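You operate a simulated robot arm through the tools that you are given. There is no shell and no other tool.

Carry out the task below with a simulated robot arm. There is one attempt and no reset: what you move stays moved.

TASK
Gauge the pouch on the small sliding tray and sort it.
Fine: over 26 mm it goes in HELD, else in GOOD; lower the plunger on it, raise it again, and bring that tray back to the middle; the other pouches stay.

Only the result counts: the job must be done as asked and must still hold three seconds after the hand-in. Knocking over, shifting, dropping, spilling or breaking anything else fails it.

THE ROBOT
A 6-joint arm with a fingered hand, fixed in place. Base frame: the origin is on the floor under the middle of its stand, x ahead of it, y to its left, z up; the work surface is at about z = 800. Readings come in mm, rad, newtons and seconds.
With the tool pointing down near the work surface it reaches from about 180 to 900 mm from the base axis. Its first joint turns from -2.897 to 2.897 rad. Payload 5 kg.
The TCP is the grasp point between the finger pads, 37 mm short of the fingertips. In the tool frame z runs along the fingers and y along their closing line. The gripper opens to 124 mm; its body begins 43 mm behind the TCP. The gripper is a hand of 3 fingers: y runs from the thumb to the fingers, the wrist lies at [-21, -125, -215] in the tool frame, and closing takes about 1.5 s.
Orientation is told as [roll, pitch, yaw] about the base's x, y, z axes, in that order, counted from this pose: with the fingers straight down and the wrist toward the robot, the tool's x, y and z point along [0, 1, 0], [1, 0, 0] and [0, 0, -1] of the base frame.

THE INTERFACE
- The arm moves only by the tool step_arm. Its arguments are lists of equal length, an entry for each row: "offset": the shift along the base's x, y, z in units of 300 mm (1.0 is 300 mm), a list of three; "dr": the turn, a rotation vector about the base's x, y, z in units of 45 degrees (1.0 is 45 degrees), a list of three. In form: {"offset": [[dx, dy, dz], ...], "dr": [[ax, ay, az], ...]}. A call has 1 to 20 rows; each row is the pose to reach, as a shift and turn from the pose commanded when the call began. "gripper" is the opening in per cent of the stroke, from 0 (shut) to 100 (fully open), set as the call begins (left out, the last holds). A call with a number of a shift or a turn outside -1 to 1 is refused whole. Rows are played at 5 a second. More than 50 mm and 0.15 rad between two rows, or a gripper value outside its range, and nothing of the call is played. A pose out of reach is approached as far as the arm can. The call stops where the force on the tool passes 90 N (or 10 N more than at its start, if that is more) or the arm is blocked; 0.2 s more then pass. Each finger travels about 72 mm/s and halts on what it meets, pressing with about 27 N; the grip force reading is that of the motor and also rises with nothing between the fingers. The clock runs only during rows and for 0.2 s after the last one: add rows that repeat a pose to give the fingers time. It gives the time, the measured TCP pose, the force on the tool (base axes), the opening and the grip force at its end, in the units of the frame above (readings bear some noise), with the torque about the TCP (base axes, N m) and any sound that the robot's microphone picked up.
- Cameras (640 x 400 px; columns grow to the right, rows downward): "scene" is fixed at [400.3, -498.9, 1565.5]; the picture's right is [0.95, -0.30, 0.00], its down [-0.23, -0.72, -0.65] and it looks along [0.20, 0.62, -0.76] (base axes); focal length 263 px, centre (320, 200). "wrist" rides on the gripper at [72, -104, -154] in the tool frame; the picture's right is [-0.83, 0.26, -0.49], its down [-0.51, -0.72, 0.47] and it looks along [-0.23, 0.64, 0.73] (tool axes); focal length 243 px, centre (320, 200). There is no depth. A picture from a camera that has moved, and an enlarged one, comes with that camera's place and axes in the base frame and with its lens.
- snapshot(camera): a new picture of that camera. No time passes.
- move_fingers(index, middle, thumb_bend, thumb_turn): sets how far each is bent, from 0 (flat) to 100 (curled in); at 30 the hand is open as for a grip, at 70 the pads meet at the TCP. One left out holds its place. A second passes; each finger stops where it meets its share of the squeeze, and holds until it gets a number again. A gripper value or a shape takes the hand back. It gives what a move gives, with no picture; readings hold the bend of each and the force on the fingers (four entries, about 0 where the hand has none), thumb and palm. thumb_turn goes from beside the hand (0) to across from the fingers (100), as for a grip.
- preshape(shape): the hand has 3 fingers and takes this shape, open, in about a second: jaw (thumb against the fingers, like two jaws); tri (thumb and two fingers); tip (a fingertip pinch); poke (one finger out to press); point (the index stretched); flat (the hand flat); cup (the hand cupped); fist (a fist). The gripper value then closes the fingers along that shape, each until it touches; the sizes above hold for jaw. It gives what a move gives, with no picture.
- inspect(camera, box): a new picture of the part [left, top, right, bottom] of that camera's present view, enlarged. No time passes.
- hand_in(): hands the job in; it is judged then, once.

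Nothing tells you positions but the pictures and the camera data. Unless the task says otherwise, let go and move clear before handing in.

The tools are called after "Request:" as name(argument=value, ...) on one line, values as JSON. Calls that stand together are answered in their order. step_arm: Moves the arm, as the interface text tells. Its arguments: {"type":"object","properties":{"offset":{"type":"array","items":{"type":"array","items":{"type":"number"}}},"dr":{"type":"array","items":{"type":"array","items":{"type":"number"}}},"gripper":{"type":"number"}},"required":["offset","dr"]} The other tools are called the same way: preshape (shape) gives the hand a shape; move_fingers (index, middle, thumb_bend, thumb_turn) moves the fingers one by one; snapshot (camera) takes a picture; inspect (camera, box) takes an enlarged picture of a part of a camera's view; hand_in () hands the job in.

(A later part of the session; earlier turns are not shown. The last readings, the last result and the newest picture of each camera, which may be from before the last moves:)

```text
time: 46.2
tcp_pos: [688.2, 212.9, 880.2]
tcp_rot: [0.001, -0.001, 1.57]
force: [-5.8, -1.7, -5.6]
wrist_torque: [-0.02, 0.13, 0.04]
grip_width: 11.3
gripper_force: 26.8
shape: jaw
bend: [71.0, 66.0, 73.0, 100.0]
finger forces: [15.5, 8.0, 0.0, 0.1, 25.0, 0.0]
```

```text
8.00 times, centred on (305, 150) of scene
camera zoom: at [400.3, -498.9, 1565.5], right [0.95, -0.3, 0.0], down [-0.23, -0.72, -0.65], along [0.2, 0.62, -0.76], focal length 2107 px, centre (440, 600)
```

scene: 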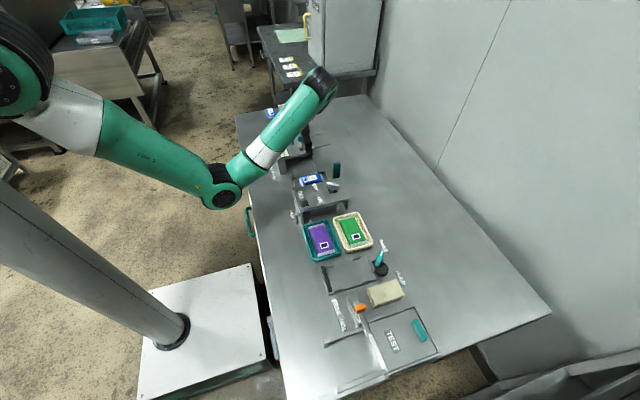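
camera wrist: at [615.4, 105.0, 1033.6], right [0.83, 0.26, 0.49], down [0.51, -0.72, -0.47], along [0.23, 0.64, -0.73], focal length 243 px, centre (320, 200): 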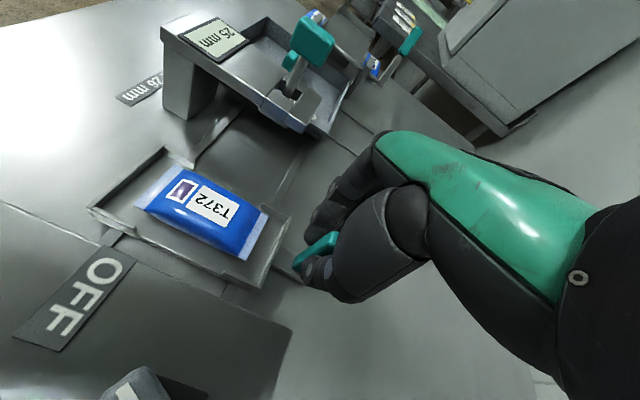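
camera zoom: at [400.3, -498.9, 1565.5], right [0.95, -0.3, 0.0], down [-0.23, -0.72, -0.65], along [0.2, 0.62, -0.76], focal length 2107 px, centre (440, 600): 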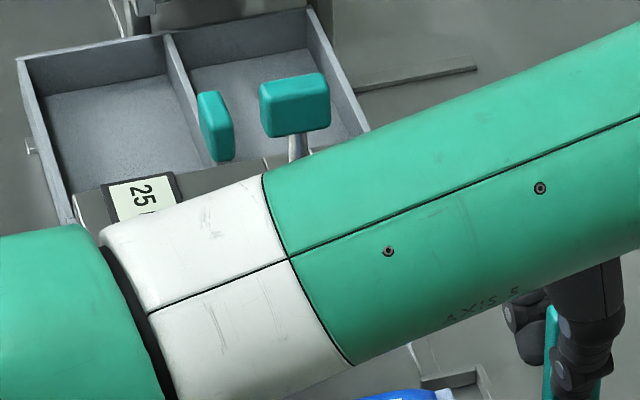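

Now the tray, pouch label and rim match the initial view. I'll release the paddle and rise.

Request:
step_arm(offset=[[0, 0, 0], [0, 0, 0], [0, 0, 0], [0, 0, 0], [0, 0, 0], [0, 0, 0], [0, 0, 0.06], [0, 0, 0.16], [0, 0, 0.28], [0, 0, 0.4], [0, 0, 0.5], [0, 0, 0.5]], dr=[[0, 0, 0], [0, 0, 0], [0, 0, 0], [0, 0, 0], [0, 0, 0], [0, 0, 0], [0, 0, 0], [0, 0, 0], [0, 0, 0], [0, 0, 0], [0, 0, 0], [0, 0, 0]], gripper=50)

Request:
snapshot(camera="wrist")

Request:
inspect(camera="wrist", box=[60, 150, 300, 350])

Request:
inspect(camera="scene", box=[270, 150, 430, 250])

```text
time: 48.8
tcp_pos: [687.3, 212.2, 1030.3]
tcp_rot: [0.0, -0.001, 1.57]
force: [0.9, 0.8, -0.2]
wrist_torque: [0.0, 0.0, 0.01]
grip_width: 61.4
gripper_force: 0.1
shape: jaw
bend: [74.0, 45.0, 69.0, 100.0]
finger forces: [0.0, 0.1, 0.0, 0.1, 0.0, 0.0]
```

```text
taken
camera wrist: at [614.8, 108.4, 1184.3], right [0.83, 0.26, 0.49], down [0.51, -0.72, -0.47], along [0.23, 0.64, -0.73], focal length 243 px, centre (320, 200)
```

wrist: 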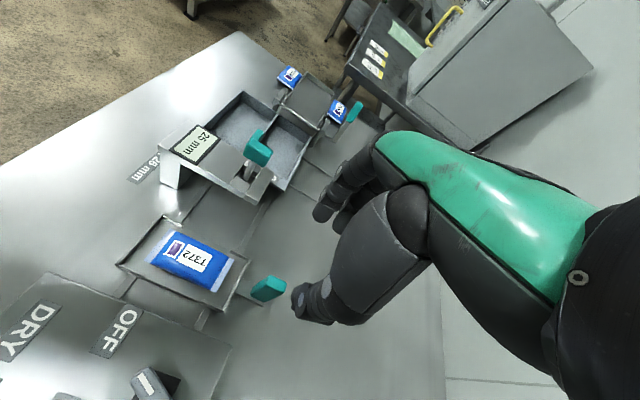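

```text
2.00 times, centred on (180, 250) of wrist
camera zoom: at [614.8, 108.4, 1184.3], right [0.83, 0.26, 0.49], down [0.51, -0.72, -0.47], along [0.23, 0.64, -0.73], focal length 485 px, centre (600, 100)
```

zoom: 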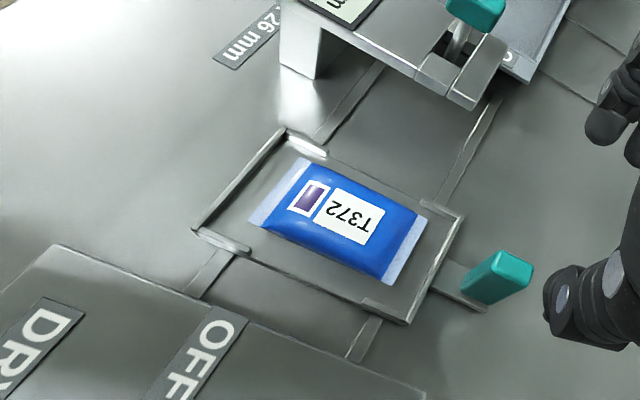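

```text
4.00 times, centred on (350, 200) of scene
camera zoom: at [400.3, -498.9, 1565.5], right [0.95, -0.3, 0.0], down [-0.23, -0.72, -0.65], along [0.2, 0.62, -0.76], focal length 1054 px, centre (200, 200)
```

zoom: 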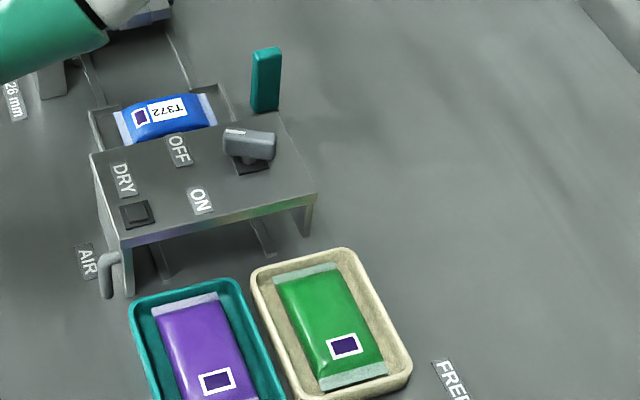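

The tray is back in the middle (its corners come out at about y 173.5–250, within about 2 mm of the start) and the pouch centre is near (589, 213). I'll move over the pouch with a ~74 mm opening, high first, to check clearance.

Request:
step_arm(offset=[[-0.11, 0.002, 0], [-0.22, 0.002, -0.02], [-0.326, 0.002, -0.06], [-0.326, 0.002, -0.15], [-0.326, 0.002, -0.2], [-0.326, 0.002, -0.2]], dr=[[0, 0, 0], [0, 0, 0], [0, 0, 0], [0, 0, 0], [0, 0, 0], [0, 0, 0]], gripper=60)

Request:
snapshot(camera="wrist")

Request:
inspect(camera="scene", box=[270, 120, 390, 220])

Request:
inspect(camera="wrist", box=[200, 170, 400, 340])

```text
time: 50.2
tcp_pos: [589.8, 213.7, 969.9]
tcp_rot: [0.001, -0.001, 1.571]
force: [0.2, 0.5, -0.7]
wrist_torque: [0.0, -0.01, -0.03]
grip_width: 73.7
gripper_force: 0.0
shape: jaw
bend: [73.0, 41.0, 65.0, 100.0]
finger forces: [0.1, 0.0, 0.0, 0.0, 0.0, 0.0]
```

```text
taken
camera wrist: at [517.1, 109.3, 1123.0], right [0.83, 0.26, 0.49], down [0.51, -0.72, -0.47], along [0.23, 0.64, -0.73], focal length 243 px, centre (320, 200)
```

wrist: 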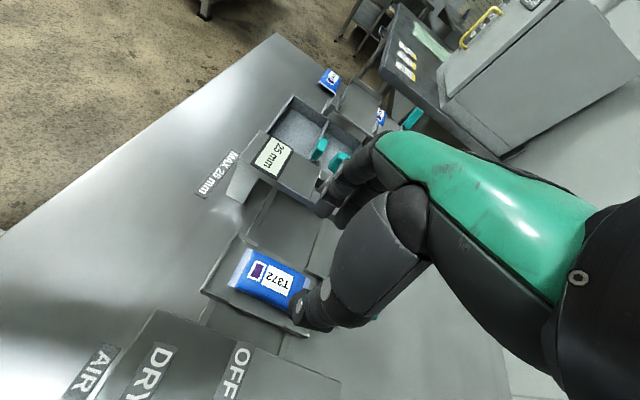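

```text
4.00 times, centred on (330, 170) of scene
camera zoom: at [400.3, -498.9, 1565.5], right [0.95, -0.3, 0.0], down [-0.23, -0.72, -0.65], along [0.2, 0.62, -0.76], focal length 1054 px, centre (280, 320)
```

zoom: 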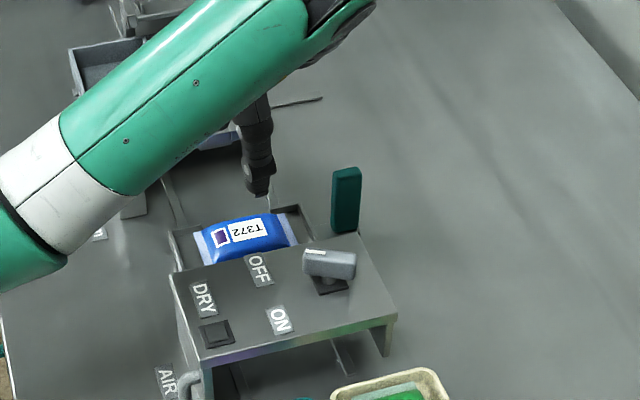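

```text
2.35 times, centred on (300, 255) of wrist
camera zoom: at [517.1, 109.3, 1123.0], right [0.83, 0.26, 0.49], down [0.51, -0.72, -0.47], along [0.23, 0.64, -0.73], focal length 571 px, centre (367, 71)
```

zoom: 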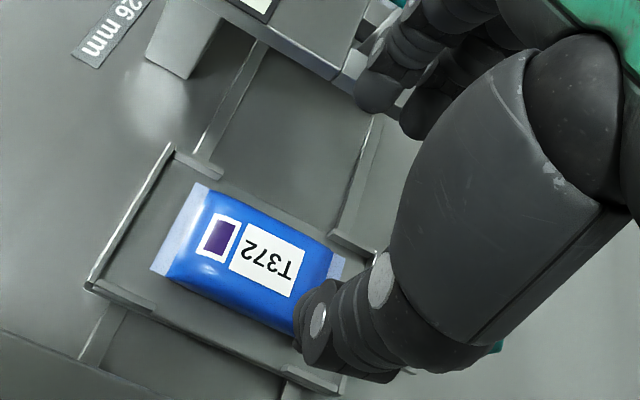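

The hand is over the pouch with thumb and fingers outside its width. I'll lower to z≈895 and recheck.

Request:
step_arm(offset=[[0, 0, -0.1], [0, 0, -0.2], [0, 0, -0.25], [0, 0, -0.25]], dr=[[0, 0, 0], [0, 0, 0], [0, 0, 0], [0, 0, 0]])

Request:
snapshot(camera="wrist")

Request:
inspect(camera="wrist", box=[200, 170, 400, 340])

Request:
inspect(camera="scene", box=[290, 140, 370, 200])

```text
time: 51.2
tcp_pos: [590.3, 212.4, 895.8]
tcp_rot: [0.0, 0.002, 1.572]
force: [-0.9, 0.0, -0.3]
wrist_torque: [0.01, 0.01, 0.0]
grip_width: 74.0
gripper_force: 0.1
shape: jaw
bend: [73.0, 41.0, 65.0, 100.0]
finger forces: [0.1, 0.0, 0.1, 0.0, 0.1, 0.1]
```

```text
taken
camera wrist: at [517.2, 109.4, 1048.9], right [0.83, 0.26, 0.49], down [0.51, -0.72, -0.47], along [0.23, 0.64, -0.73], focal length 243 px, centre (320, 200)
```

wrist: 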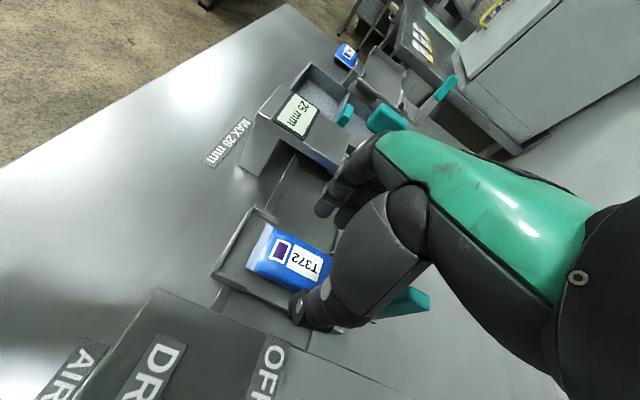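

```text
2.35 times, centred on (300, 255) of wrist
camera zoom: at [517.2, 109.4, 1048.9], right [0.83, 0.26, 0.49], down [0.51, -0.72, -0.47], along [0.23, 0.64, -0.73], focal length 571 px, centre (367, 71)
```

zoom: 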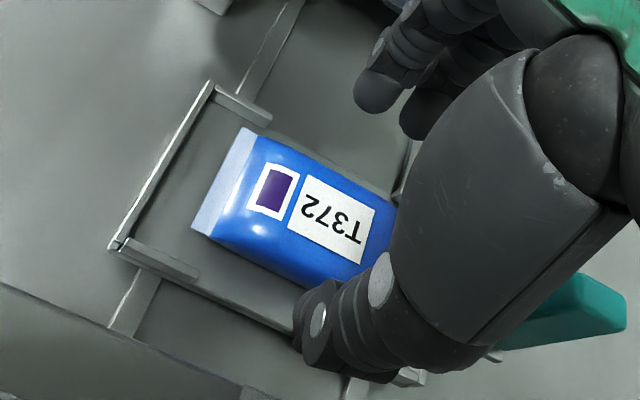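

```text
6.67 times, centred on (330, 170) of scene
camera zoom: at [400.3, -498.9, 1565.5], right [0.95, -0.3, 0.0], down [-0.23, -0.72, -0.65], along [0.2, 0.62, -0.76], focal length 1756 px, centre (253, 400)
```

zoom: 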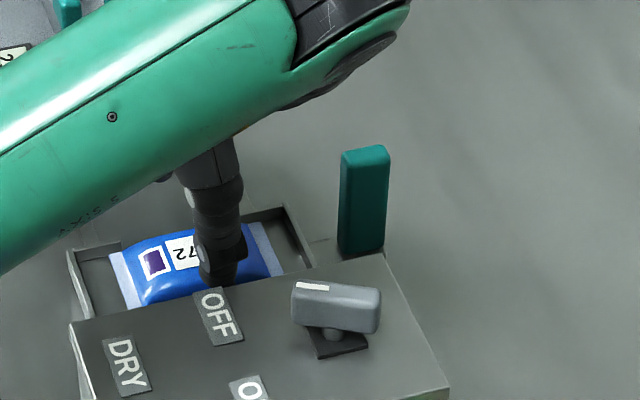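

Thumb tip is at about (589, 168), between the pouch edge (188) and the dryer edge (137). I'll lower to z≈862 so the tips stop just above the tray floor.

Request:
step_arm(offset=[[0, 0, -0.04], [0, 0, -0.08], [0, 0, -0.112], [0, 0, -0.112]], dr=[[0, 0, 0], [0, 0, 0], [0, 0, 0], [0, 0, 0]])

Request:
snapshot(camera="wrist")

Request:
inspect(camera="wrist", box=[200, 170, 400, 340])

Request:
inspect(camera="scene", box=[290, 140, 370, 200])

```text
time: 52.2
tcp_pos: [590.7, 212.9, 861.9]
tcp_rot: [0.0, -0.001, 1.572]
force: [-0.3, 0.7, 0.0]
wrist_torque: [0.02, 0.02, -0.01]
grip_width: 73.7
gripper_force: 0.2
shape: jaw
bend: [73.0, 41.0, 65.0, 100.0]
finger forces: [0.0, 0.0, 0.0, 0.0, 0.0, 0.0]
```

```text
taken
camera wrist: at [517.4, 109.2, 1015.1], right [0.83, 0.26, 0.49], down [0.51, -0.72, -0.47], along [0.23, 0.64, -0.73], focal length 243 px, centre (320, 200)
```

wrist: 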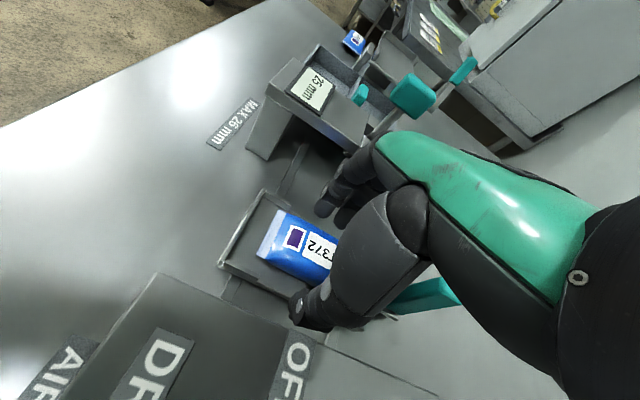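

```text
2.35 times, centred on (300, 255) of wrist
camera zoom: at [517.4, 109.2, 1015.1], right [0.83, 0.26, 0.49], down [0.51, -0.72, -0.47], along [0.23, 0.64, -0.73], focal length 571 px, centre (367, 71)
```

zoom: 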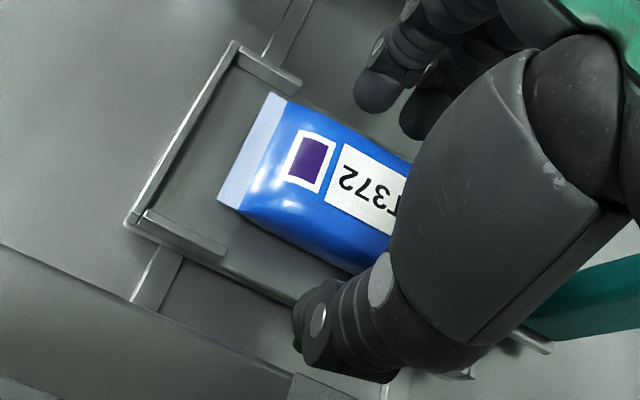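

```text
6.67 times, centred on (330, 170) of scene
camera zoom: at [400.3, -498.9, 1565.5], right [0.95, -0.3, 0.0], down [-0.23, -0.72, -0.65], along [0.2, 0.62, -0.76], focal length 1756 px, centre (253, 400)
```

zoom: 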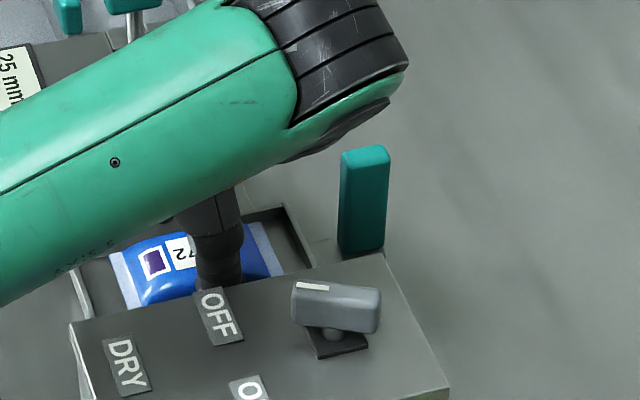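

The thumb and fingers flank the pouch a few mm above the tray floor. I'll close on it.

Request:
step_arm(offset=[[0, 0, 0], [0, 0, 0], [0, 0, 0], [0, 0, 0], [0, 0, 0], [0, 0, 0]], dr=[[0, 0, 0], [0, 0, 0], [0, 0, 0], [0, 0, 0], [0, 0, 0], [0, 0, 0]], gripper=20)

Request:
snapshot(camera="wrist")

Request:
inspect(camera="wrist", box=[200, 170, 400, 340])

Request:
inspect(camera="scene", box=[290, 140, 370, 200])

```text
time: 53.6
tcp_pos: [591.3, 214.1, 861.2]
tcp_rot: [0.001, 0.0, 1.571]
force: [-0.4, -0.3, -0.4]
wrist_torque: [-0.03, -0.01, -0.02]
grip_width: 44.5
gripper_force: 26.8
shape: jaw
bend: [74.0, 51.0, 73.0, 100.0]
finger forces: [15.7, 8.5, 0.0, 0.1, 24.1, 0.0]
```

```text
taken
camera wrist: at [517.5, 109.2, 1015.3], right [0.83, 0.26, 0.49], down [0.51, -0.72, -0.47], along [0.23, 0.64, -0.73], focal length 243 px, centre (320, 200)
```

wrist: 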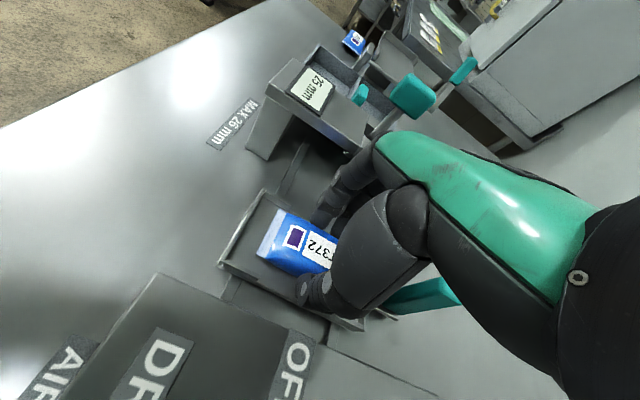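

```text
2.35 times, centred on (300, 255) of wrist
camera zoom: at [517.5, 109.2, 1015.3], right [0.83, 0.26, 0.49], down [0.51, -0.72, -0.47], along [0.23, 0.64, -0.73], focal length 571 px, centre (367, 71)
```

zoom: 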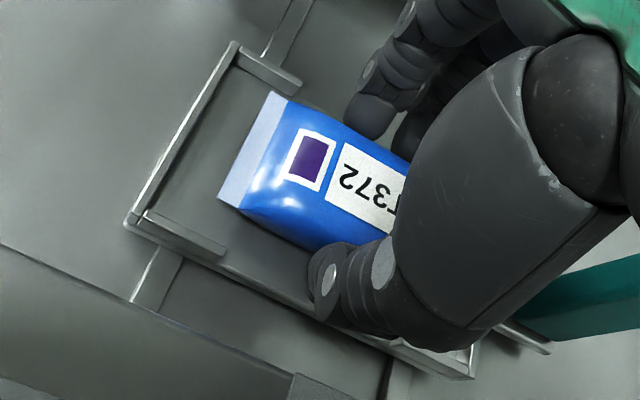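

```text
6.67 times, centred on (330, 170) of scene
camera zoom: at [400.3, -498.9, 1565.5], right [0.95, -0.3, 0.0], down [-0.23, -0.72, -0.65], along [0.2, 0.62, -0.76], focal length 1756 px, centre (253, 400)
```

zoom: 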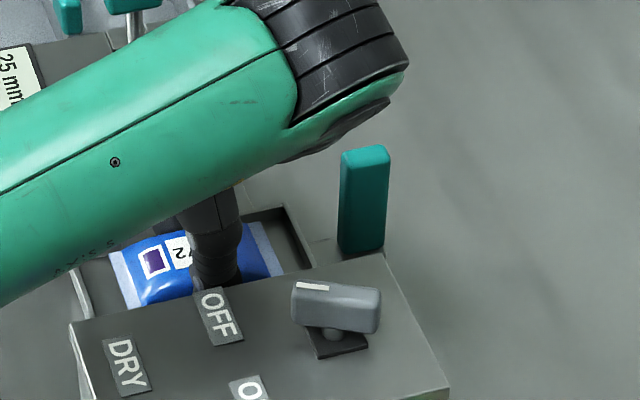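

The pouch is held at 44.5 mm with ~27 N. I'll lift slowly 25 mm and check that it comes along and the tray stays.

Request:
step_arm(offset=[[0, 0, 0.015], [0, 0, 0.035], [0, 0, 0.06], [0, 0, 0.085], [0, 0, 0.085]], dr=[[0, 0, 0], [0, 0, 0], [0, 0, 0], [0, 0, 0], [0, 0, 0]])

Request:
snapshot(camera="wrist")

Request:
inspect(camera="wrist", box=[200, 170, 400, 340])

Request:
inspect(camera="scene", box=[290, 140, 370, 200])

```text
time: 54.8
tcp_pos: [591.0, 213.5, 887.0]
tcp_rot: [0.0, 0.0, 1.571]
force: [0.2, -0.7, -1.0]
wrist_torque: [-0.01, -0.01, 0.02]
grip_width: 44.5
gripper_force: 26.9
shape: jaw
bend: [74.0, 51.0, 73.0, 100.0]
finger forces: [15.8, 8.5, 0.0, 0.0, 24.2, 0.0]
```

```text
taken
camera wrist: at [517.6, 109.6, 1041.1], right [0.83, 0.26, 0.49], down [0.51, -0.72, -0.47], along [0.23, 0.64, -0.73], focal length 243 px, centre (320, 200)
```

wrist: 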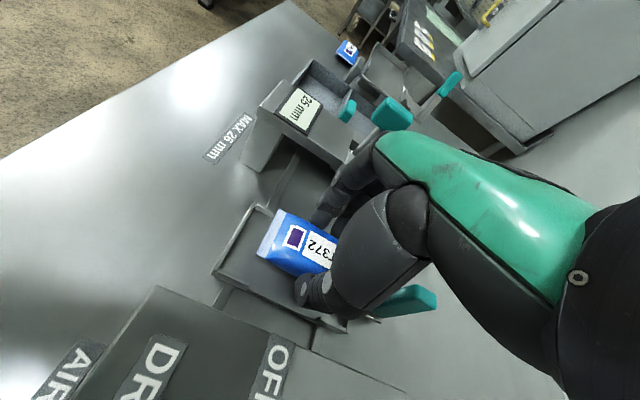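

```text
2.35 times, centred on (300, 255) of wrist
camera zoom: at [517.6, 109.6, 1041.1], right [0.83, 0.26, 0.49], down [0.51, -0.72, -0.47], along [0.23, 0.64, -0.73], focal length 571 px, centre (367, 71)
```

zoom: 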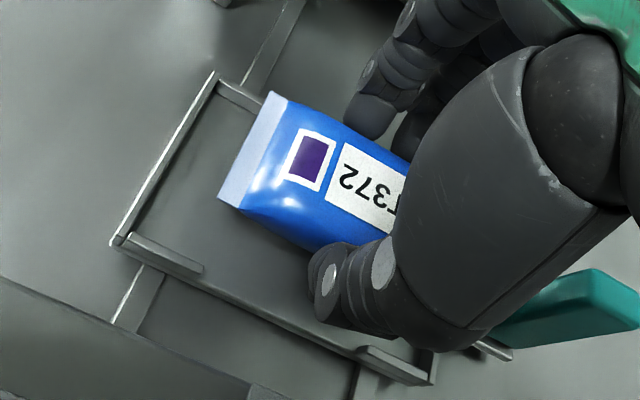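

```text
6.67 times, centred on (330, 170) of scene
camera zoom: at [400.3, -498.9, 1565.5], right [0.95, -0.3, 0.0], down [-0.23, -0.72, -0.65], along [0.2, 0.62, -0.76], focal length 1756 px, centre (253, 400)
```

zoom: 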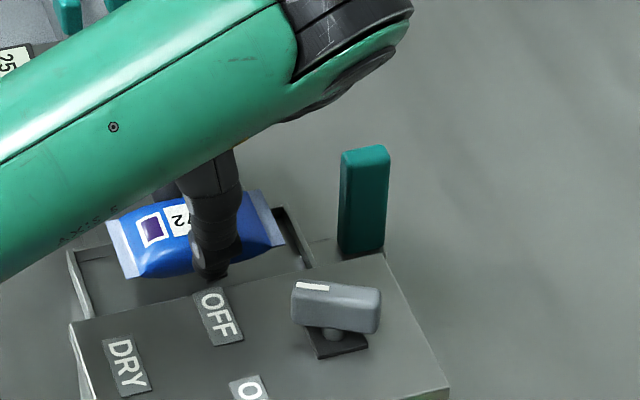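

The pouch came up level and the tray stayed. I'll lift to z≈1037 and travel halfway toward GOOD while yawing back by 45°.

Request:
step_arm(offset=[[0, 0, 0.08], [0, 0, 0.18], [0, 0, 0.28], [0, 0, 0.38], [0, 0, 0.46], [0, 0, 0.5], [-0.01, 0.03, 0.5], [-0.03, 0.1, 0.5], [-0.05, 0.18, 0.5], [-0.07, 0.26, 0.5], [-0.09, 0.34, 0.5], [-0.105, 0.41, 0.5], [-0.115, 0.45, 0.5], [-0.117, 0.458, 0.5], [-0.117, 0.458, 0.5]], dr=[[0, 0, 0], [0, 0, 0], [0, 0, 0], [0, 0, 0], [0, 0, 0], [0, 0, 0], [0, 0, -0.1], [0, 0, -0.25], [0, 0, -0.4], [0, 0, -0.55], [0, 0, -0.7], [0, 0, -0.85], [0, 0, -0.97], [0, 0, -1.0], [0, 0, -1.0]])

Request:
snapshot(camera="wrist")

Request:
snapshot(camera="scene")

```text
time: 58.0
tcp_pos: [554.4, 349.7, 1036.5]
tcp_rot: [-0.001, 0.001, 0.786]
force: [0.4, 0.3, -0.9]
wrist_torque: [0.04, -0.02, -0.02]
grip_width: 44.7
gripper_force: 26.8
shape: jaw
bend: [74.0, 51.0, 73.0, 100.0]
finger forces: [15.7, 8.5, 0.0, 0.0, 24.1, 0.0]
```

```text
taken
camera wrist: at [429.8, 328.3, 1190.3], right [0.77, -0.4, 0.49], down [-0.15, -0.87, -0.47], along [0.62, 0.29, -0.73], focal length 243 px, centre (320, 200)
```

wrist: 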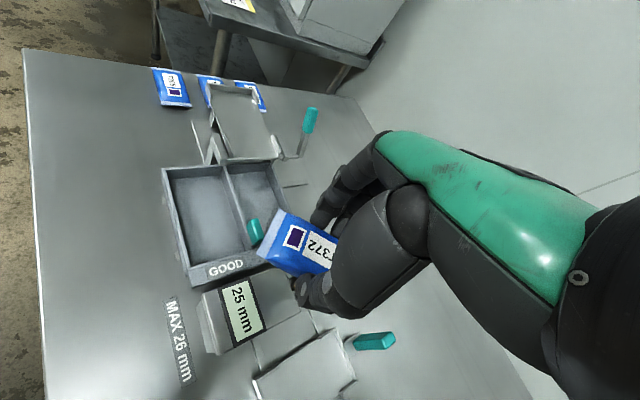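

```text
taken
```

scene: 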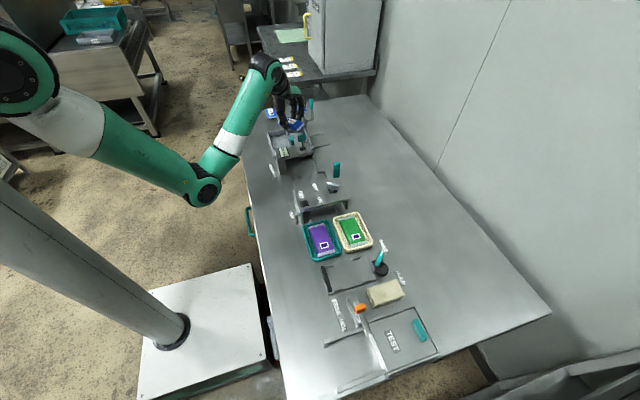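

The pouch is still held level. Before the second half I'll zoom on the bin from here to pin down the GOOD compartment.

Request:
inspect(camera="wrist", box=[150, 140, 310, 300])

Request:
step_arm(offset=[[-0.01, 0.03, 0], [-0.03, 0.1, 0], [-0.05, 0.18, 0], [-0.07, 0.26, 0], [-0.09, 0.34, 0], [-0.105, 0.41, 0], [-0.112, 0.45, 0], [-0.112, 0.461, 0], [-0.112, 0.461, 0]], dr=[[0, 0, -0.1], [0, 0, -0.25], [0, 0, -0.4], [0, 0, -0.55], [0, 0, -0.7], [0, 0, -0.85], [0, 0, -0.97], [0, 0, -1.0], [0, 0, -1.0]])

Request:
snapshot(camera="wrist")

Request:
inspect(camera="scene", box=[250, 85, 350, 160])

```text
2.50 times, centred on (230, 220) of wrist
camera zoom: at [429.8, 328.3, 1190.3], right [0.77, -0.4, 0.49], down [-0.15, -0.87, -0.47], along [0.62, 0.29, -0.73], focal length 606 px, centre (545, 150)
```

zoom: 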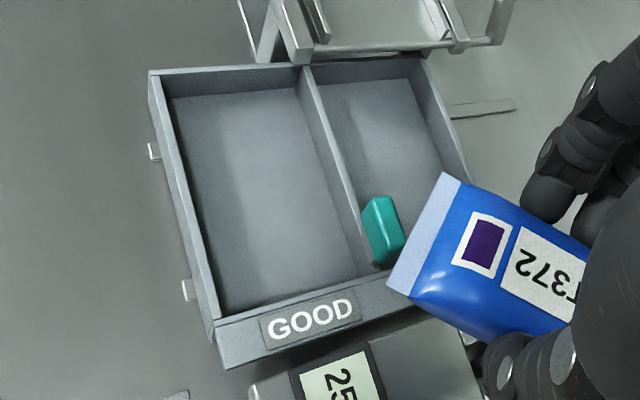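

```text
time: 60.0
tcp_pos: [521.4, 489.1, 1037.3]
tcp_rot: [0.0, 0.001, -0.002]
force: [0.1, 0.2, -1.1]
wrist_torque: [0.01, 0.0, -0.02]
grip_width: 44.4
gripper_force: 27.0
shape: jaw
bend: [74.0, 51.0, 73.0, 100.0]
finger forces: [15.8, 8.6, 0.0, 0.0, 24.2, 0.0]
```

```text
taken
camera wrist: at [416.7, 561.8, 1190.3], right [0.26, -0.83, 0.49], down [-0.72, -0.51, -0.47], along [0.64, -0.23, -0.73], focal length 243 px, centre (320, 200)
```

wrist: 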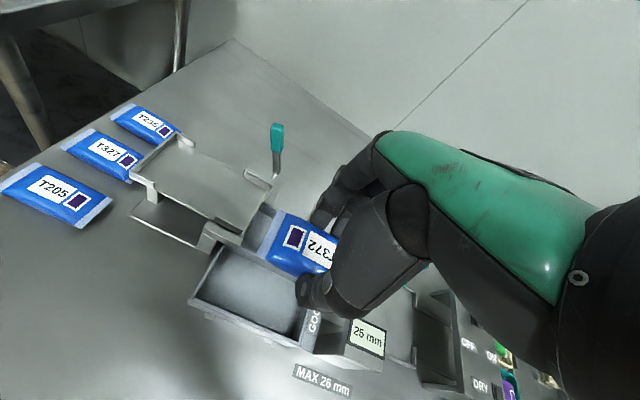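

```text
5.33 times, centred on (300, 122) of scene
camera zoom: at [400.3, -498.9, 1565.5], right [0.95, -0.3, 0.0], down [-0.23, -0.72, -0.65], along [0.2, 0.62, -0.76], focal length 1405 px, centre (427, 613)
```

zoom: 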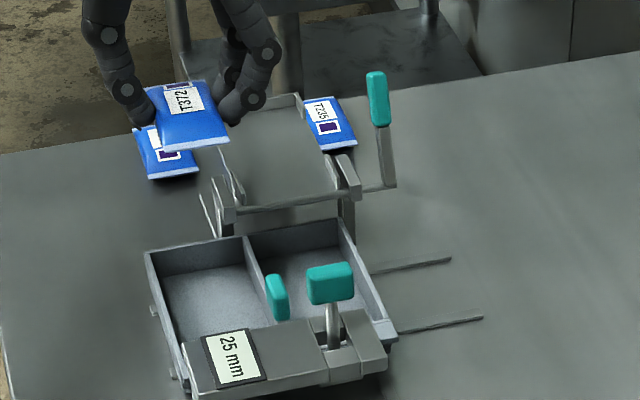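

The pouch is now over GOOD with its long axis along y; GOOD's inside is about x 482–562, y 410–559, rim at z≈839. I'll lower to z≈886, keeping the fingertips above the rim, and look.

Request:
step_arm(offset=[[0.003, -0.01, -0.1], [0.003, -0.01, -0.2], [0.003, -0.01, -0.3], [0.003, -0.01, -0.4], [0.003, -0.01, -0.47], [0.003, -0.01, -0.5], [0.003, -0.01, -0.5]], dr=[[0, 0, 0], [0, 0, 0], [0, 0, 0], [0, 0, 0], [0, 0, 0], [0, 0, 0], [0, 0, 0]])

Request:
snapshot(camera="wrist")

Request:
inspect(camera="scene", box=[255, 90, 335, 150])

Request:
inspect(camera="wrist", box=[180, 170, 360, 340])

```text
time: 61.6
tcp_pos: [522.9, 485.1, 886.6]
tcp_rot: [0.0, -0.001, 0.0]
force: [0.0, -0.2, 0.3]
wrist_torque: [-0.03, 0.02, 0.01]
grip_width: 44.5
gripper_force: 26.9
shape: jaw
bend: [74.0, 51.0, 73.0, 100.0]
finger forces: [15.7, 8.5, 0.1, 0.1, 24.2, 0.0]
```

```text
taken
camera wrist: at [417.9, 557.7, 1040.6], right [0.26, -0.83, 0.49], down [-0.72, -0.51, -0.47], along [0.64, -0.23, -0.73], focal length 243 px, centre (320, 200)
```

wrist: 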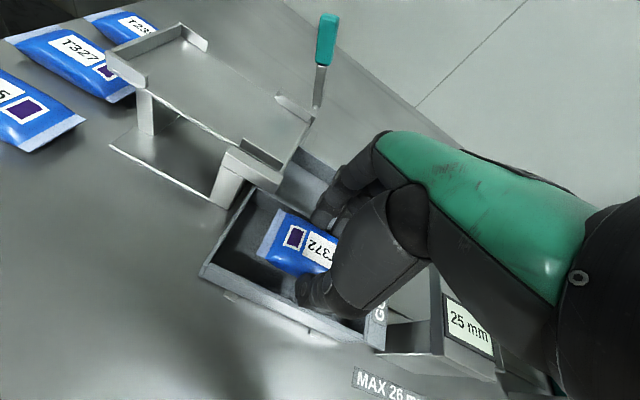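

```text
6.67 times, centred on (295, 120) of scene
camera zoom: at [400.3, -498.9, 1565.5], right [0.95, -0.3, 0.0], down [-0.23, -0.72, -0.65], along [0.2, 0.62, -0.76], focal length 1756 px, centre (487, 733)
```

zoom: 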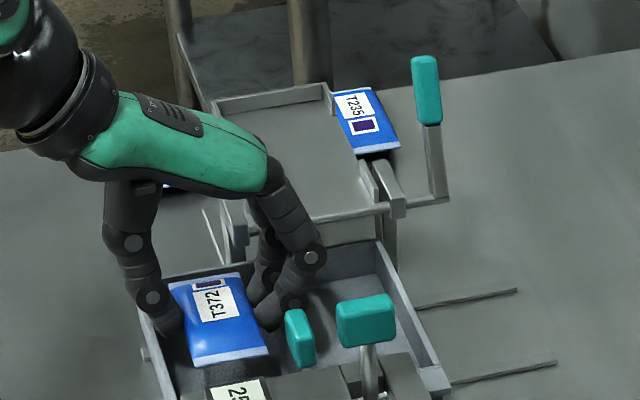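

```text
2.35 times, centred on (270, 255) of wrist
camera zoom: at [417.9, 557.7, 1040.6], right [0.26, -0.83, 0.49], down [-0.72, -0.51, -0.47], along [0.64, -0.23, -0.73], focal length 571 px, centre (438, 71)
```

zoom: 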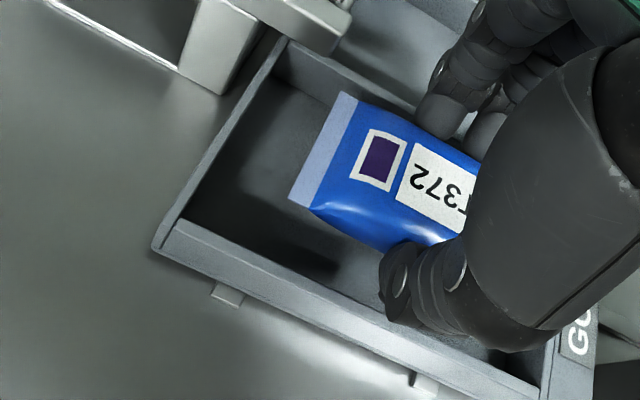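

The fingertips are about 10 mm above the rim and the pouch's ends are inside GOOD. I'll lower a further 6 mm, watching for any touch.

Request:
step_arm(offset=[[0, 0, -0.007], [0, 0, -0.014], [0, 0, -0.021], [0, 0, -0.021]], dr=[[0, 0, 0], [0, 0, 0], [0, 0, 0], [0, 0, 0]])

Request:
inspect(camera="wrist", box=[280, 250, 360, 320])

Request:
inspect(camera="scene", box=[265, 110, 315, 150])

```text
time: 62.6
tcp_pos: [522.4, 484.7, 881.0]
tcp_rot: [-0.001, 0.002, -0.001]
force: [0.6, 0.5, -0.8]
wrist_torque: [-0.01, 0.02, 0.03]
grip_width: 44.3
gripper_force: 27.2
shape: jaw
bend: [74.0, 51.0, 73.0, 100.0]
finger forces: [15.7, 8.5, 0.1, 0.0, 24.2, 0.0]
```

```text
5.71 times, centred on (320, 285) of wrist
camera zoom: at [418.0, 558.3, 1034.6], right [0.26, -0.83, 0.49], down [-0.72, -0.51, -0.47], along [0.64, -0.23, -0.73], focal length 1386 px, centre (320, -286)
```

zoom: 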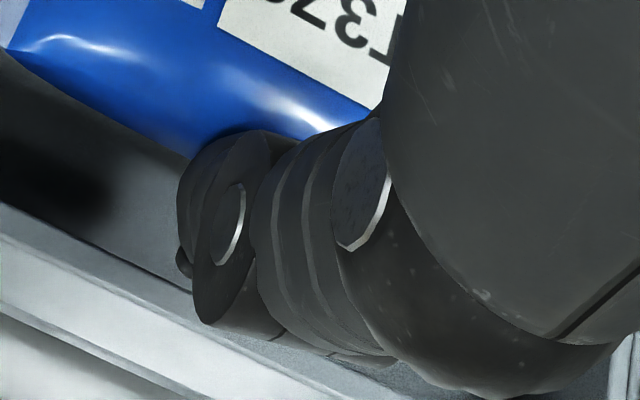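

```text
10.00 times, centred on (290, 130) of scene
camera zoom: at [400.3, -498.9, 1565.5], right [0.95, -0.3, 0.0], down [-0.23, -0.72, -0.65], along [0.2, 0.62, -0.76], focal length 2634 px, centre (620, 900)
```

zoom: 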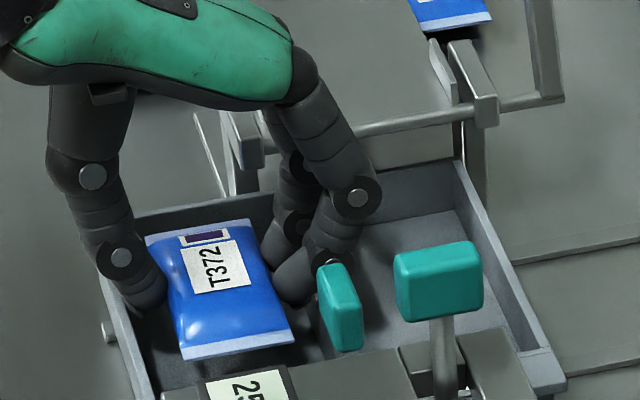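

The pouch hangs inside GOOD with the fingertips just above rim height and no contact. I'll open only slightly (to ~52 mm) so the fingers don't press the bin walls, letting the pouch down onto the bin floor.

Request:
step_arm(offset=[[0, 0, -0.004], [0, 0, -0.004], [0, 0, -0.004], [0, 0, -0.004]], dr=[[0, 0, 0], [0, 0, 0], [0, 0, 0], [0, 0, 0]], gripper=42)

Request:
inspect(camera="scene", box=[265, 110, 315, 150])

Request:
snapshot(camera="wrist")

```text
time: 63.6
tcp_pos: [523.7, 485.6, 880.8]
tcp_rot: [0.0, -0.001, 0.001]
force: [-0.4, 0.5, -0.1]
wrist_torque: [-0.01, -0.02, 0.01]
grip_width: 51.7
gripper_force: 0.0
shape: jaw
bend: [74.0, 48.0, 72.0, 100.0]
finger forces: [0.0, 0.0, 0.0, 0.0, 0.0, 0.0]
```

```text
10.00 times, centred on (290, 130) of scene
camera zoom: at [400.3, -498.9, 1565.5], right [0.95, -0.3, 0.0], down [-0.23, -0.72, -0.65], along [0.2, 0.62, -0.76], focal length 2634 px, centre (620, 900)
```

zoom: 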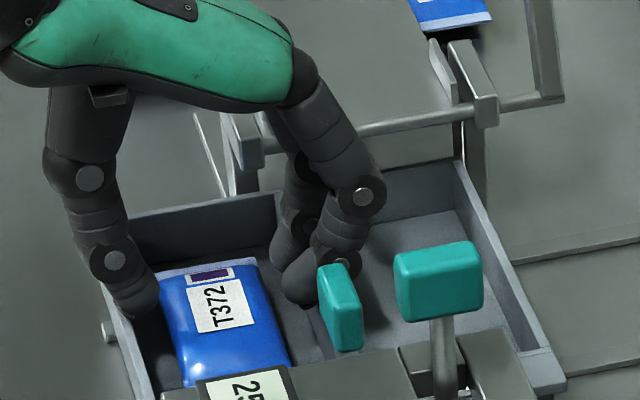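

```text
taken
camera wrist: at [418.2, 558.6, 1033.4], right [0.26, -0.83, 0.49], down [-0.72, -0.51, -0.47], along [0.64, -0.23, -0.73], focal length 243 px, centre (320, 200)
```

wrist: 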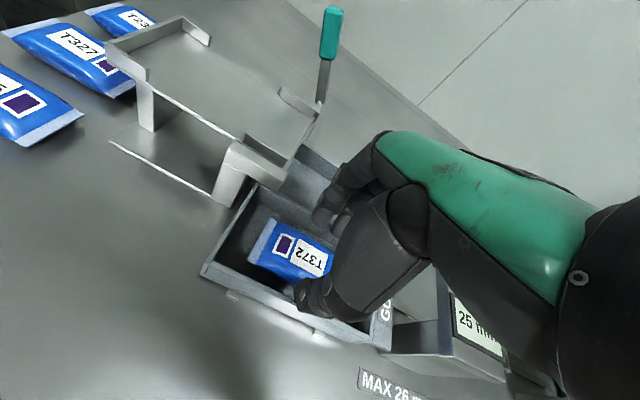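

The pouch has come down into GOOD. I'll rise straight up with the fingers as they are, then check everything.

Request:
step_arm(offset=[[0, 0, 0.05], [0, 0, 0.15], [0, 0, 0.27], [0, 0, 0.39], [0, 0, 0.5], [0, 0, 0.5]], dr=[[0, 0, 0], [0, 0, 0], [0, 0, 0], [0, 0, 0], [0, 0, 0], [0, 0, 0]])

Request:
snapshot(camera="wrist")

Request:
inspect(camera="wrist", box=[140, 180, 380, 380])

Request:
inspect(camera="scene", box=[250, 90, 370, 190])

```text
time: 65.0
tcp_pos: [523.8, 485.4, 1030.7]
tcp_rot: [-0.001, -0.001, 0.0]
force: [-0.1, -0.5, 0.5]
wrist_torque: [0.04, -0.04, 0.02]
grip_width: 51.8
gripper_force: 0.0
shape: jaw
bend: [74.0, 48.0, 72.0, 100.0]
finger forces: [0.0, 0.1, 0.0, 0.0, 0.0, 0.0]
```

```text
taken
camera wrist: at [418.5, 558.3, 1184.3], right [0.26, -0.83, 0.49], down [-0.72, -0.51, -0.47], along [0.64, -0.23, -0.73], focal length 243 px, centre (320, 200)
```

wrist: 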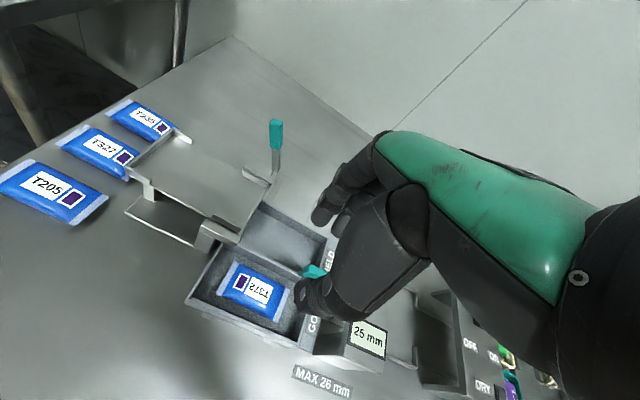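

```text
2.00 times, centred on (260, 280) of wrist
camera zoom: at [418.5, 558.3, 1184.3], right [0.26, -0.83, 0.49], down [-0.72, -0.51, -0.47], along [0.64, -0.23, -0.73], focal length 485 px, centre (440, 40)
```

zoom: 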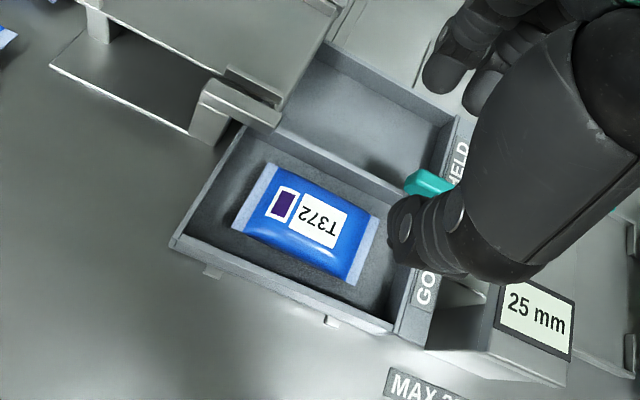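

```text
4.00 times, centred on (310, 140) of scene
camera zoom: at [400.3, -498.9, 1565.5], right [0.95, -0.3, 0.0], down [-0.23, -0.72, -0.65], along [0.2, 0.62, -0.76], focal length 1054 px, centre (360, 440)
```

zoom: 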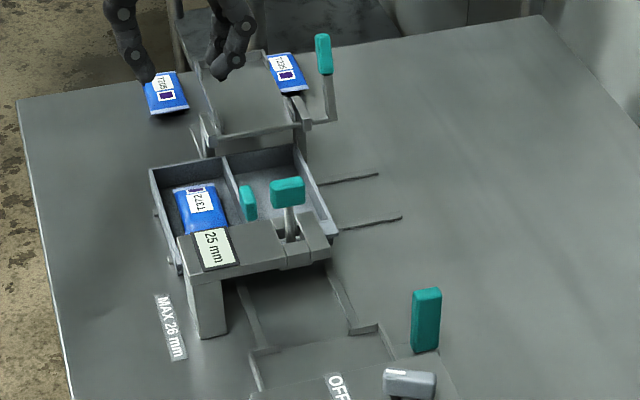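

T372 lies flat in GOOD, the plunger is up, and the other pouches are undisturbed. I'll verify the tray's position against the first views.

Request:
inspect(camera="scene", box=[260, 120, 360, 183])

Request:
inspect(camera="scene", box=[270, 150, 430, 250])

Request:
inspect(camera="scene", box=[230, 85, 350, 160])

Request:
inspect(camera="scene", box=[265, 125, 345, 175])

```text
6.35 times, centred on (310, 152) of scene
camera zoom: at [400.3, -498.9, 1565.5], right [0.95, -0.3, 0.0], down [-0.23, -0.72, -0.65], along [0.2, 0.62, -0.76], focal length 1672 px, centre (384, 508)
```

zoom: 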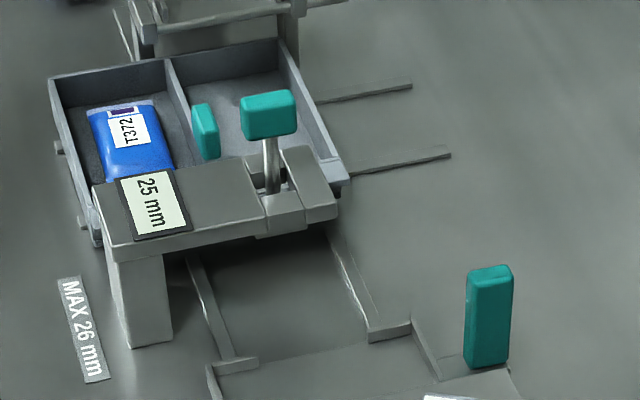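

```text
4.00 times, centred on (350, 200) of scene
camera zoom: at [400.3, -498.9, 1565.5], right [0.95, -0.3, 0.0], down [-0.23, -0.72, -0.65], along [0.2, 0.62, -0.76], focal length 1054 px, centre (200, 200)
```

zoom: 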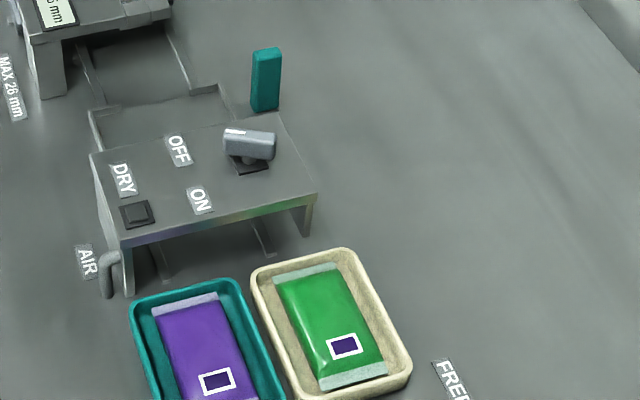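

```text
5.33 times, centred on (290, 122) of scene
camera zoom: at [400.3, -498.9, 1565.5], right [0.95, -0.3, 0.0], down [-0.23, -0.72, -0.65], along [0.2, 0.62, -0.76], focal length 1405 px, centre (480, 613)
```

zoom: 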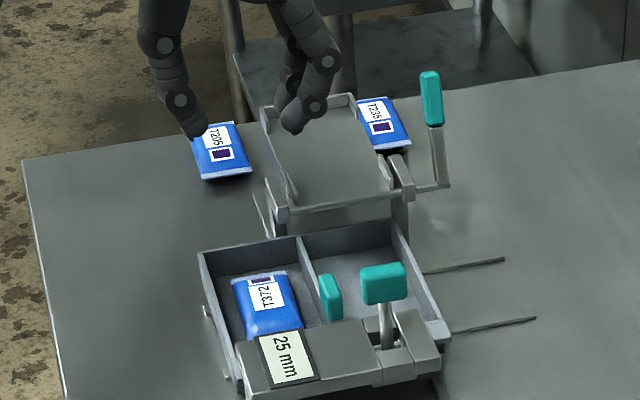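

```text
8.00 times, centred on (305, 150) of scene
camera zoom: at [400.3, -498.9, 1565.5], right [0.95, -0.3, 0.0], down [-0.23, -0.72, -0.65], along [0.2, 0.62, -0.76], focal length 2107 px, centre (440, 600)
```

zoom: 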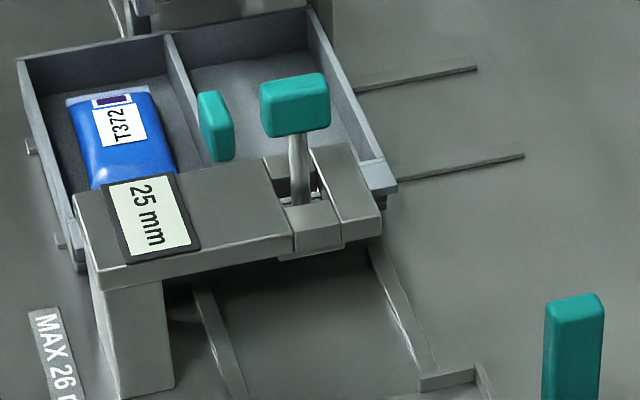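

The tray looks about 2–3 mm to the +y side of where it began. To measure it well I'll return the camera to the same pose I used for the first tray view and compare directly.

Request:
step_arm(offset=[[0.05, -0.06, 0.02], [0.1, -0.18, 0.03], [0.15, -0.31, 0.03], [0.18, -0.45, 0.03], [0.18, -0.59, 0.03], [0.18, -0.72, 0.02], [0.18, -0.833, 0.01], [0.18, -0.833, 0.01]], dr=[[0, 0, 0], [0, 0, 0], [0, 0, 0], [0, 0, 0], [0, 0, 0], [0, 0, 0], [0, 0, 0], [0, 0, 0]])

Request:
step_arm(offset=[[0, -0.13, -0.01], [0, -0.26, -0.02], [0, -0.39, -0.025], [0, -0.514, -0.032], [0, -0.514, -0.032]], dr=[[0, 0, 0], [0, 0, 0], [0, 0, 0], [0, 0, 0], [0, 0, 0]])

Request:
inspect(camera="wrist", box=[0, 150, 320, 350])

Request:
inspect(camera="wrist", box=[100, 150, 300, 275])

```text
time: 66.8
tcp_pos: [578.5, 235.3, 1032.9]
tcp_rot: [0.001, 0.002, 0.0]
force: [-0.5, -0.2, -0.2]
wrist_torque: [-0.01, 0.0, 0.04]
grip_width: 51.9
gripper_force: 0.1
shape: jaw
bend: [74.0, 48.0, 72.0, 100.0]
finger forces: [0.0, 0.1, 0.0, 0.0, 0.0, 0.1]
```

```text
time: 68.0
tcp_pos: [576.5, 81.4, 1022.4]
tcp_rot: [-0.001, 0.0, -0.001]
force: [0.7, -0.2, 0.4]
wrist_torque: [-0.01, 0.02, 0.02]
grip_width: 51.9
gripper_force: 0.0
shape: jaw
bend: [74.0, 48.0, 72.0, 100.0]
finger forces: [0.0, 0.0, 0.0, 0.0, 0.1, 0.0]
```

```text
2.00 times, centred on (160, 250) of wrist
camera zoom: at [472.0, 154.5, 1176.2], right [0.26, -0.83, 0.49], down [-0.72, -0.51, -0.47], along [0.64, -0.23, -0.73], focal length 485 px, centre (640, 100)
```

zoom: 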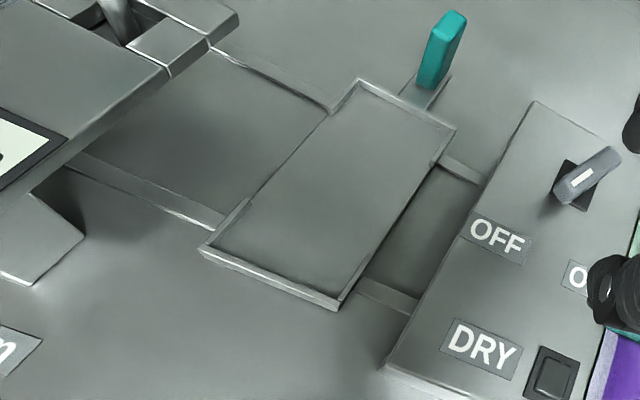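

```text
3.20 times, centred on (200, 212) of wrist
camera zoom: at [472.0, 154.5, 1176.2], right [0.26, -0.83, 0.49], down [-0.72, -0.51, -0.47], along [0.64, -0.23, -0.73], focal length 776 px, centre (704, 160)
```

zoom: 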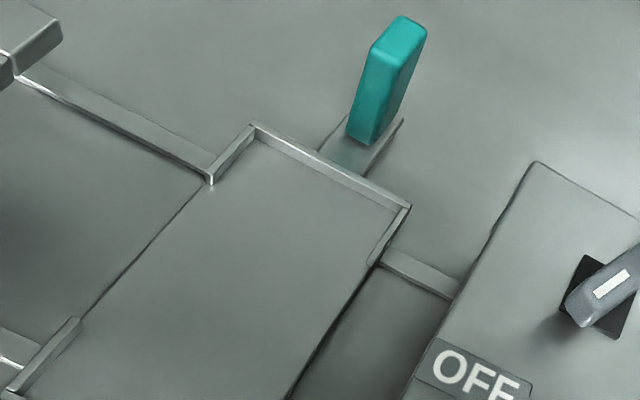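

At the same camera pose the tray shows up about 2.7 mm on the +y side of its original place. That's small, but I'll correct it: yaw back to +90°, grip the paddle again, and shift it by -2.7 mm.

Request:
step_arm(offset=[[0, 0.06, 0.02], [0, 0.13, 0.04], [0, 0.2, 0.06], [0, 0.27, 0.06], [0, 0.34, 0.06], [0, 0.41, 0.06], [0, 0.433, 0.06], [0, 0.433, 0.06]], dr=[[0, 0, 0.15], [0, 0, 0.3], [0, 0, 0.45], [0, 0, 0.6], [0, 0, 0.75], [0, 0, 0.9], [0, 0, 1.0], [0, 0, 1.0]])

Request:
step_arm(offset=[[0.05, 0, 0], [0.1, 0, 0], [0.15, 0, 0], [0.2, 0, 0], [0.25, 0, 0], [0.32, 0, 0], [0.375, 0, -0.02], [0.375, 0, -0.1], [0.375, 0, -0.2], [0.375, 0, -0.2]], dr=[[0, 0, 0.15], [0, 0, 0.3], [0, 0, 0.45], [0, 0, 0.6], [0, 0, 0.75], [0, 0, 0.9], [0, 0, 1.0], [0, 0, 1.0], [0, 0, 1.0], [0, 0, 1.0]], gripper=50)

Request:
snapshot(camera="wrist")

```text
time: 69.8
tcp_pos: [577.9, 211.5, 1040.7]
tcp_rot: [-0.001, 0.0, 0.786]
force: [0.6, 0.6, -0.5]
wrist_torque: [0.02, 0.02, 0.03]
grip_width: 51.8
gripper_force: 0.1
shape: jaw
bend: [74.0, 48.0, 72.0, 100.0]
finger forces: [0.1, 0.1, 0.1, 0.0, 0.0, 0.1]
```

```text
time: 72.0
tcp_pos: [689.4, 212.2, 981.6]
tcp_rot: [0.0, 0.001, 1.571]
force: [-0.9, 0.1, -0.8]
wrist_torque: [-0.02, 0.0, -0.02]
grip_width: 61.4
gripper_force: 0.1
shape: jaw
bend: [74.0, 45.0, 69.0, 100.0]
finger forces: [0.1, 0.0, 0.0, 0.0, 0.1, 0.0]
```

```text
taken
camera wrist: at [616.4, 107.7, 1134.4], right [0.83, 0.26, 0.49], down [0.51, -0.72, -0.47], along [0.23, 0.64, -0.73], focal length 243 px, centre (320, 200)
```

wrist: 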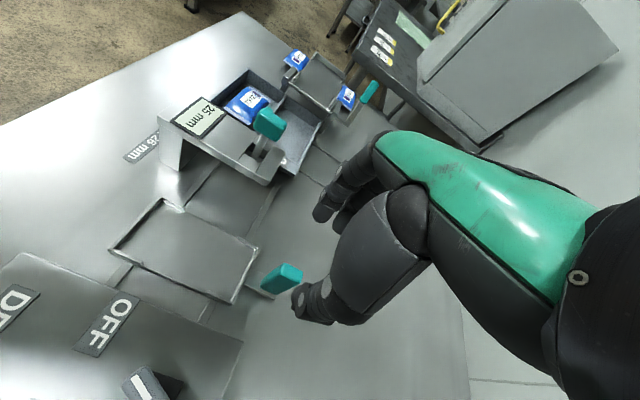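

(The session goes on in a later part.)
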